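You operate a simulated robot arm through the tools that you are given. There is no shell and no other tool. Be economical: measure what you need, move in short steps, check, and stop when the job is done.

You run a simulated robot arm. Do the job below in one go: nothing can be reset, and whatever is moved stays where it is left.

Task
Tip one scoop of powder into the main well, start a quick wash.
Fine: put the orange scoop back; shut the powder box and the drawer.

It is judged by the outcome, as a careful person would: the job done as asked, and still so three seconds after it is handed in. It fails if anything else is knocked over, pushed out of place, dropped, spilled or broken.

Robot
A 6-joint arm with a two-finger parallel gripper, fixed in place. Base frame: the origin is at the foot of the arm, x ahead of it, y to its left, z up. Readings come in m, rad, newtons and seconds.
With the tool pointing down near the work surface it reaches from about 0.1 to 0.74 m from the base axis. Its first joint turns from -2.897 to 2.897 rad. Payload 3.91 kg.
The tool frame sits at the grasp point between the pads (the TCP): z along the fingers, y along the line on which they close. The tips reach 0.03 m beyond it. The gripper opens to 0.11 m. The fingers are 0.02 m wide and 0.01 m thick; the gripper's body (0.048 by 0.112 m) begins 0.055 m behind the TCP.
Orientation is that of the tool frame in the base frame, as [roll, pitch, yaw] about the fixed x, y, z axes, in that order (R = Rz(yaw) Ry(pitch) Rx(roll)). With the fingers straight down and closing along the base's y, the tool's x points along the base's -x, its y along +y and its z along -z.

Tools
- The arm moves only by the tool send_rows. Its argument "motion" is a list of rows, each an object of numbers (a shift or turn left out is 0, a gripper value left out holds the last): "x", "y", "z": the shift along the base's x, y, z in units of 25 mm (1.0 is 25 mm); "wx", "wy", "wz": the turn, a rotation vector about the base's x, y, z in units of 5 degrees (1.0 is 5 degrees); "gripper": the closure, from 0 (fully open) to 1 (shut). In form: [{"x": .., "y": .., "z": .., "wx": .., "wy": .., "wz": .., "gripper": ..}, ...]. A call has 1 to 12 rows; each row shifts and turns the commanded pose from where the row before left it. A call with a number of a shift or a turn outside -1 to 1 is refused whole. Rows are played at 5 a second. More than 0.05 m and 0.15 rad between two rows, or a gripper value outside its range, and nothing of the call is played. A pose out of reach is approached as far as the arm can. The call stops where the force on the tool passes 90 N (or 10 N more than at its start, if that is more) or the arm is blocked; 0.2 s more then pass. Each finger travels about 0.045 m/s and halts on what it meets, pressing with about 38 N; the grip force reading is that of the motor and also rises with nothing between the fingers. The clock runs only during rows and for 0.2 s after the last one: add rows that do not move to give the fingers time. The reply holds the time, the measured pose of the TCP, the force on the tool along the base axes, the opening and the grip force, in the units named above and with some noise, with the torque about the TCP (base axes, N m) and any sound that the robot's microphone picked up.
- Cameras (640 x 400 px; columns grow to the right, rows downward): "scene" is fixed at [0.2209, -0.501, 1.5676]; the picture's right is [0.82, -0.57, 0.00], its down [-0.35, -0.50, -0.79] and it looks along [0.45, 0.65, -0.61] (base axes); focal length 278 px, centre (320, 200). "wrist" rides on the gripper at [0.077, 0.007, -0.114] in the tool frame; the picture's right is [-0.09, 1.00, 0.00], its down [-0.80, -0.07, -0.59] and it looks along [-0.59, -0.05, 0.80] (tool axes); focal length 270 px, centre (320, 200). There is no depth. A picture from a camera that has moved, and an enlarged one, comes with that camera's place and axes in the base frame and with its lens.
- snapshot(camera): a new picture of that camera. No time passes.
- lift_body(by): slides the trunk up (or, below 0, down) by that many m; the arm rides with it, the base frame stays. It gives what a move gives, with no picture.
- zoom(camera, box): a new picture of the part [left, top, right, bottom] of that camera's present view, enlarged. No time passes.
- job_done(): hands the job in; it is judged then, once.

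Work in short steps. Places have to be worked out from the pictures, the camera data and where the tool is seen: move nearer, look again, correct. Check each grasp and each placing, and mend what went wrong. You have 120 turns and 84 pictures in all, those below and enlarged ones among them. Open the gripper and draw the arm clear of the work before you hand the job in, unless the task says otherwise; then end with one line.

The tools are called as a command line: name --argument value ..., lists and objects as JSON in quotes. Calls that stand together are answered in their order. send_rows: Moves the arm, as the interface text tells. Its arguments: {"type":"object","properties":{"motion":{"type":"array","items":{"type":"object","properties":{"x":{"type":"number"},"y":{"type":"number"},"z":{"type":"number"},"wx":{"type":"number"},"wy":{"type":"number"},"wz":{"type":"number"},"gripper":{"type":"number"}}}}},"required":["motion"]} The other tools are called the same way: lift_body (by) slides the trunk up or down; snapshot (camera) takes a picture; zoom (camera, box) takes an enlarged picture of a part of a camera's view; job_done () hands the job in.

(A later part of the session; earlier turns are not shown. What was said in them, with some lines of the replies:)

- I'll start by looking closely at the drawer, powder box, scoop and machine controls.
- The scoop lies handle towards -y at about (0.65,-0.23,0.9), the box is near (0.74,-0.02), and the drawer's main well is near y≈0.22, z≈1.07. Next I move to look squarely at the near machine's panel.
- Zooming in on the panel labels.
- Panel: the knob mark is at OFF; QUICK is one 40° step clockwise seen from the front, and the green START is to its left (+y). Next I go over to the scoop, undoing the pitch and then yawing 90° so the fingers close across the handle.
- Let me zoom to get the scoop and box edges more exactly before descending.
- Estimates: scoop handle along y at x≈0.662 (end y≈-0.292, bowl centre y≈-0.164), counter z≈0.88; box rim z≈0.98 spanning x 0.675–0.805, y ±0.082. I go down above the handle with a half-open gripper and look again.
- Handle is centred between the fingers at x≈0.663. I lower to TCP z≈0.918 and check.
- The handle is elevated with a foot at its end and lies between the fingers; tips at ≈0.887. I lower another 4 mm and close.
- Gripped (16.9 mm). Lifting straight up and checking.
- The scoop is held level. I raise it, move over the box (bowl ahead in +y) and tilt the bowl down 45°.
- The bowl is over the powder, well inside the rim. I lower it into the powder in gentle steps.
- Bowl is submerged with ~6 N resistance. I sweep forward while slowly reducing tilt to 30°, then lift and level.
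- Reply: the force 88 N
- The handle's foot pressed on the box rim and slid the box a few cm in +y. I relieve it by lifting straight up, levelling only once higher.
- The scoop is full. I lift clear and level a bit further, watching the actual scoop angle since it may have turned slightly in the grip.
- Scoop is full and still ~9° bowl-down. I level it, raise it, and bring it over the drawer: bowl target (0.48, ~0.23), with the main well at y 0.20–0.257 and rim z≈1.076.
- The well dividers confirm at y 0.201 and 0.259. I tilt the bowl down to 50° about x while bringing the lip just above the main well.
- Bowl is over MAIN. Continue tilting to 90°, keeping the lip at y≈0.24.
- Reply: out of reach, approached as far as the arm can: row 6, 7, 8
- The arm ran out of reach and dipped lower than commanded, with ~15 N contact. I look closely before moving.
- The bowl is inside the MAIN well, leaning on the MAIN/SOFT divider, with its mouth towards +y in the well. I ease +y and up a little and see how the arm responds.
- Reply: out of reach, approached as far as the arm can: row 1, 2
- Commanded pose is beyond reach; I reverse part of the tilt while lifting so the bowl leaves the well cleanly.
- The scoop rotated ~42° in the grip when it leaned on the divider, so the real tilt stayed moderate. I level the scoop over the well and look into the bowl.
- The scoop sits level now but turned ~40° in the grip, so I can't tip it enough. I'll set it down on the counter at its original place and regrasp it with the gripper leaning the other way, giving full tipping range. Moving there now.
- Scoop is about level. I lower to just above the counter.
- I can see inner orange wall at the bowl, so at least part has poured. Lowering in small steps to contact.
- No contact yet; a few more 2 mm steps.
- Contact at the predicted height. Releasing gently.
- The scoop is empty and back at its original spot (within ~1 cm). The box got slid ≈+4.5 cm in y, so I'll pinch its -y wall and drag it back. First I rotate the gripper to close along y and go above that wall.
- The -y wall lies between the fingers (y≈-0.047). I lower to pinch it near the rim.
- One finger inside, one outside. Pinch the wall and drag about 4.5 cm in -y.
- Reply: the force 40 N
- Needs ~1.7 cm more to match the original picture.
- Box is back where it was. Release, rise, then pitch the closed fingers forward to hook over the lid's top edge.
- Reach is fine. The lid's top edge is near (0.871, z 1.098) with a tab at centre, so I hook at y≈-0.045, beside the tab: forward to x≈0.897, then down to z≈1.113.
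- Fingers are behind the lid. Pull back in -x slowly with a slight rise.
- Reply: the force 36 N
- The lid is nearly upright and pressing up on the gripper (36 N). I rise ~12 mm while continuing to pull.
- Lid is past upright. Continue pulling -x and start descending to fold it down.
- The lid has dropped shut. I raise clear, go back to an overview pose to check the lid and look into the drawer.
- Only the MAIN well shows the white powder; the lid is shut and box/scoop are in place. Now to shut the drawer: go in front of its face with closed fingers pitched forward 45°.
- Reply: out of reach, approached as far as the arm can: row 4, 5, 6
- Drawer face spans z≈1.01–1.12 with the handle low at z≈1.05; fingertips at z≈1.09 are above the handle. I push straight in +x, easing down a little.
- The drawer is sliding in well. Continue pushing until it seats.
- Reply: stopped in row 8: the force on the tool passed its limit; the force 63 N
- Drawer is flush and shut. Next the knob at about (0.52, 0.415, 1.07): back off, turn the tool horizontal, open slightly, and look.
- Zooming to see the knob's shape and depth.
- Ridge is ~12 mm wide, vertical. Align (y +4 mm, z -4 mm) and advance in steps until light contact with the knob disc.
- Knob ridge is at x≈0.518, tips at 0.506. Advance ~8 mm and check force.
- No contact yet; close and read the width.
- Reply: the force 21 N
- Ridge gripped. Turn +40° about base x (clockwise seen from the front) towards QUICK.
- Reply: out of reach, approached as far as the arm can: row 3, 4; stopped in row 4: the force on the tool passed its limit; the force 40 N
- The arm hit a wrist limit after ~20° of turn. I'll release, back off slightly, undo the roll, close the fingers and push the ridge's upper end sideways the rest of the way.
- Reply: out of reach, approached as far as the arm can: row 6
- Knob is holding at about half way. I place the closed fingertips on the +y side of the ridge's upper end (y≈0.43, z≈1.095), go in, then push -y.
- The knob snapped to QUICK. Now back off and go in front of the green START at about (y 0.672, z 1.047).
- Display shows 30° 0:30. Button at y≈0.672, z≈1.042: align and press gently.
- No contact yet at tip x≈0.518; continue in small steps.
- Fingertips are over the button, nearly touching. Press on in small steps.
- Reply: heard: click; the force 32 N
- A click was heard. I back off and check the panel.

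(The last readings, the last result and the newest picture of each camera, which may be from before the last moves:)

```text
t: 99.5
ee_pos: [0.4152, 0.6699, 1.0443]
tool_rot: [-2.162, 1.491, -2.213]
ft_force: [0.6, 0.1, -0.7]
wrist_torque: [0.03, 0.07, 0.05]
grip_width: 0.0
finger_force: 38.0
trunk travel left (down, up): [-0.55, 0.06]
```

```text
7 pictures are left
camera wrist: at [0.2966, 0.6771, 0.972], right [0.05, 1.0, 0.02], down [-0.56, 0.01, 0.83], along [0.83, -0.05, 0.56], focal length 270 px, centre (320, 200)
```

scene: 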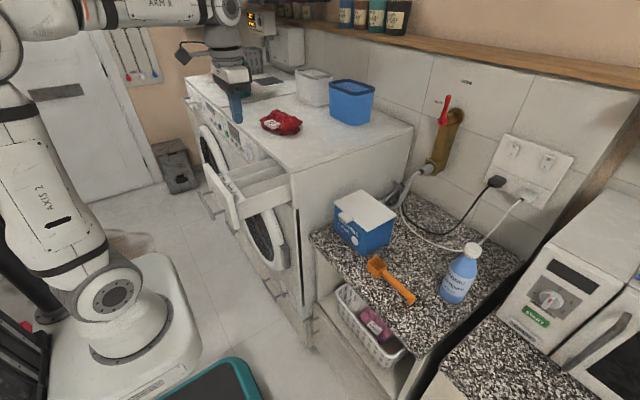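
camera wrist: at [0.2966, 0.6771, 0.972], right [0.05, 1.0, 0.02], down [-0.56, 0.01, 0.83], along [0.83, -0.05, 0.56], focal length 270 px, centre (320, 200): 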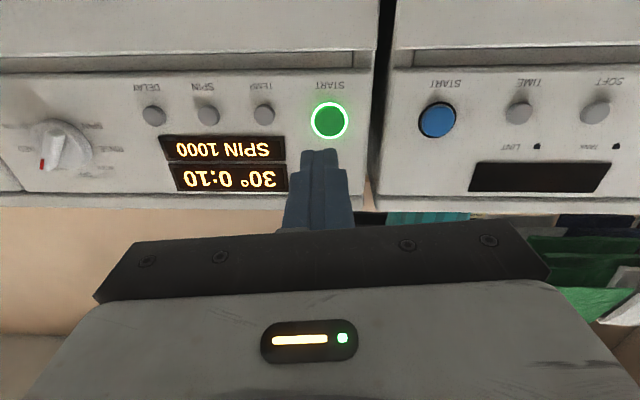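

The START ring is lit. Zoom on display and knob.

zoom --camera "wrist" --box '[0, 80, 360, 210]'

```text
1.78 times, centred on (180, 145) of wrist
camera zoom: at [0.2966, 0.6771, 0.972], right [0.05, 1.0, 0.02], down [-0.56, 0.01, 0.83], along [0.83, -0.05, 0.56], focal length 480 px, centre (569, 298)
```

zoom: 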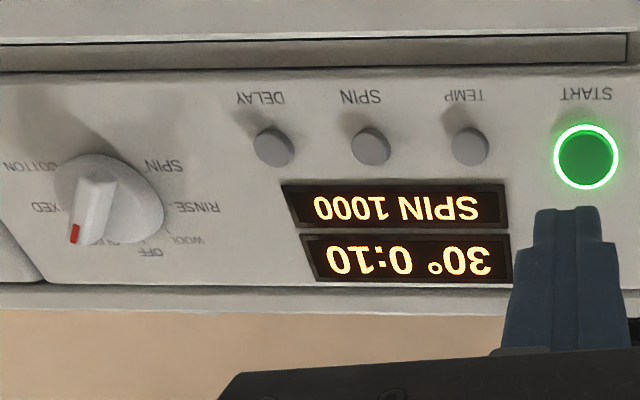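

Running on 30°. I back away a bit more, open the gripper, and re-check that the display is counting and the knob position.

send_rows --motion '[{"x": -0.5, "gripper": 0.6}, {"x": -0.5, "y": -1}, {"y": -1}, {"y": -1}, {"y": -1}, {"y": -1}, {"y": -1}, {}]'

zoom --camera "wrist" --box '[140, 60, 440, 200]'

```text
t: 101.3
ee_pos: [0.3903, 0.5214, 1.0437]
tool_rot: [-2.161, 1.49, -2.209]
ft_force: [1.1, -0.5, -0.3]
wrist_torque: [0.0, -0.02, 0.01]
grip_width: 0.0435
finger_force: 0.1
trunk travel left (down, up): [-0.55, 0.06]
```

```text
2.13 times, centred on (290, 130) of wrist
camera zoom: at [0.2718, 0.5275, 0.9707], right [0.05, 1.0, 0.02], down [-0.56, 0.01, 0.83], along [0.83, -0.05, 0.56], focal length 577 px, centre (384, 349)
```

zoom: 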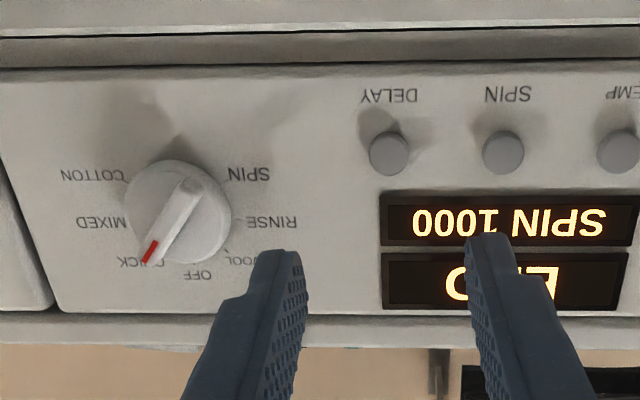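

Knob is on QUICK and the display now reads END: the accelerated cycle ran through. I open fully, draw the arm up and clear, then take a last scene check.

send_rows --motion '[{"x": -0.6, "gripper": 0}, {"z": 1, "wy": 1}, {"z": 1, "wy": 1}, {"z": 1, "wy": 1}, {"z": 1, "wy": 1}, {"z": 1, "wy": 1}, {"z": 1, "wy": 1}, {"z": 1, "wy": 1}, {"z": 1, "wy": 1}, {"wy": 1}, {}]'

snapshot --camera "scene"

zoom --camera "scene" --box '[180, 70, 480, 310]'

```text
t: 103.7
ee_pos: [0.3749, 0.5202, 1.2424]
tool_rot: [-3.034, 0.735, -3.054]
ft_force: [0.4, -0.2, 0.4]
wrist_torque: [0.0, 0.02, 0.03]
grip_width: 0.1102
finger_force: 0.0
trunk travel left (down, up): [-0.55, 0.06]
```

```text
4 pictures are left
```

scene: 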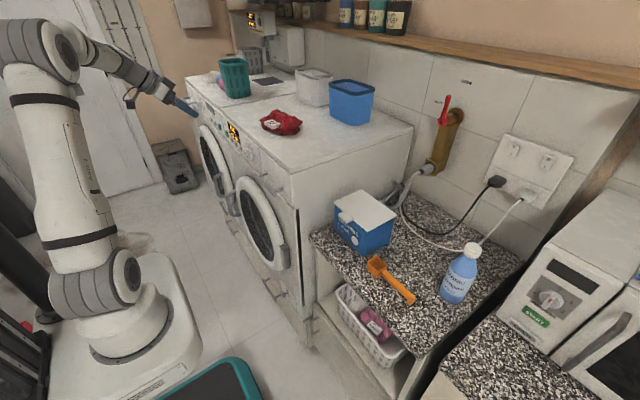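

```text
1.67 times, centred on (330, 190) of scene
camera zoom: at [0.2209, -0.501, 1.5676], right [0.82, -0.57, 0.0], down [-0.35, -0.5, -0.79], along [0.45, 0.65, -0.61], focal length 464 px, centre (303, 217)
```

zoom: 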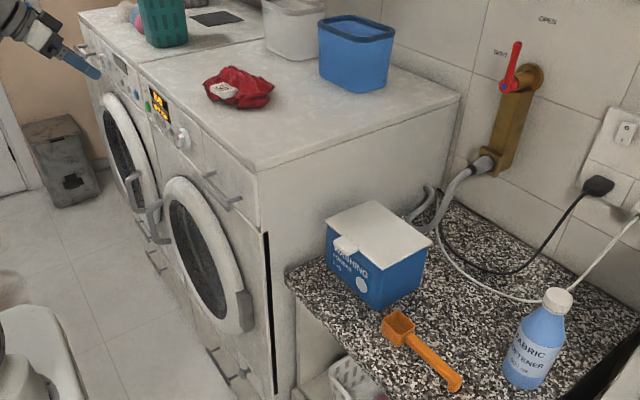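

I notice OPEN/SHUT labels by the water tap, and the display might read an error rather than END. I check both.

zoom --camera "scene" --box '[215, 110, 255, 155]'

zoom --camera "scene" --box '[400, 70, 500, 180]'

```text
8.89 times, centred on (235, 132) of scene
camera zoom: at [0.2209, -0.501, 1.5676], right [0.82, -0.57, 0.0], down [-0.35, -0.5, -0.79], along [0.45, 0.65, -0.61], focal length 2474 px, centre (1076, 800)
```

zoom: 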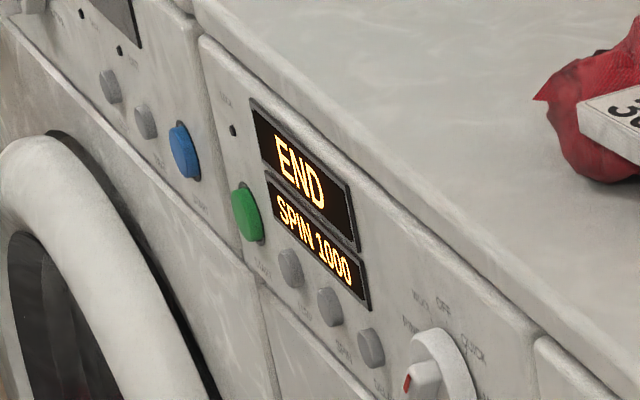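

```text
3.64 times, centred on (450, 125) of scene
camera zoom: at [0.2209, -0.501, 1.5676], right [0.82, -0.57, 0.0], down [-0.35, -0.5, -0.79], along [0.45, 0.65, -0.61], focal length 1012 px, centre (-153, 473)
```

zoom: 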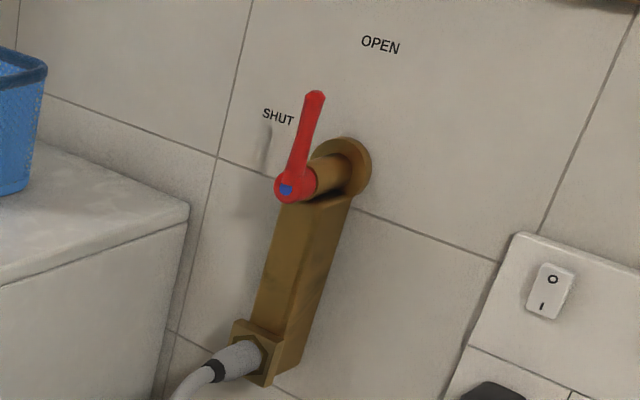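

The wash is done: one scoop of powder went into the MAIN well, and a QUICK wash was started and ran through to END. The orange scoop is back in its place on the counter, and the powder box and drawer are shut. While scooping I slid the box about 4.5 cm by accident, then dragged it back to where it was.

job_done

```text
The job is handed in.
```

The job is done and handed in: one scoop of powder went into the main well, a quick wash was started and ran to END, the orange scoop is back in its place, and the powder box and drawer are shut.
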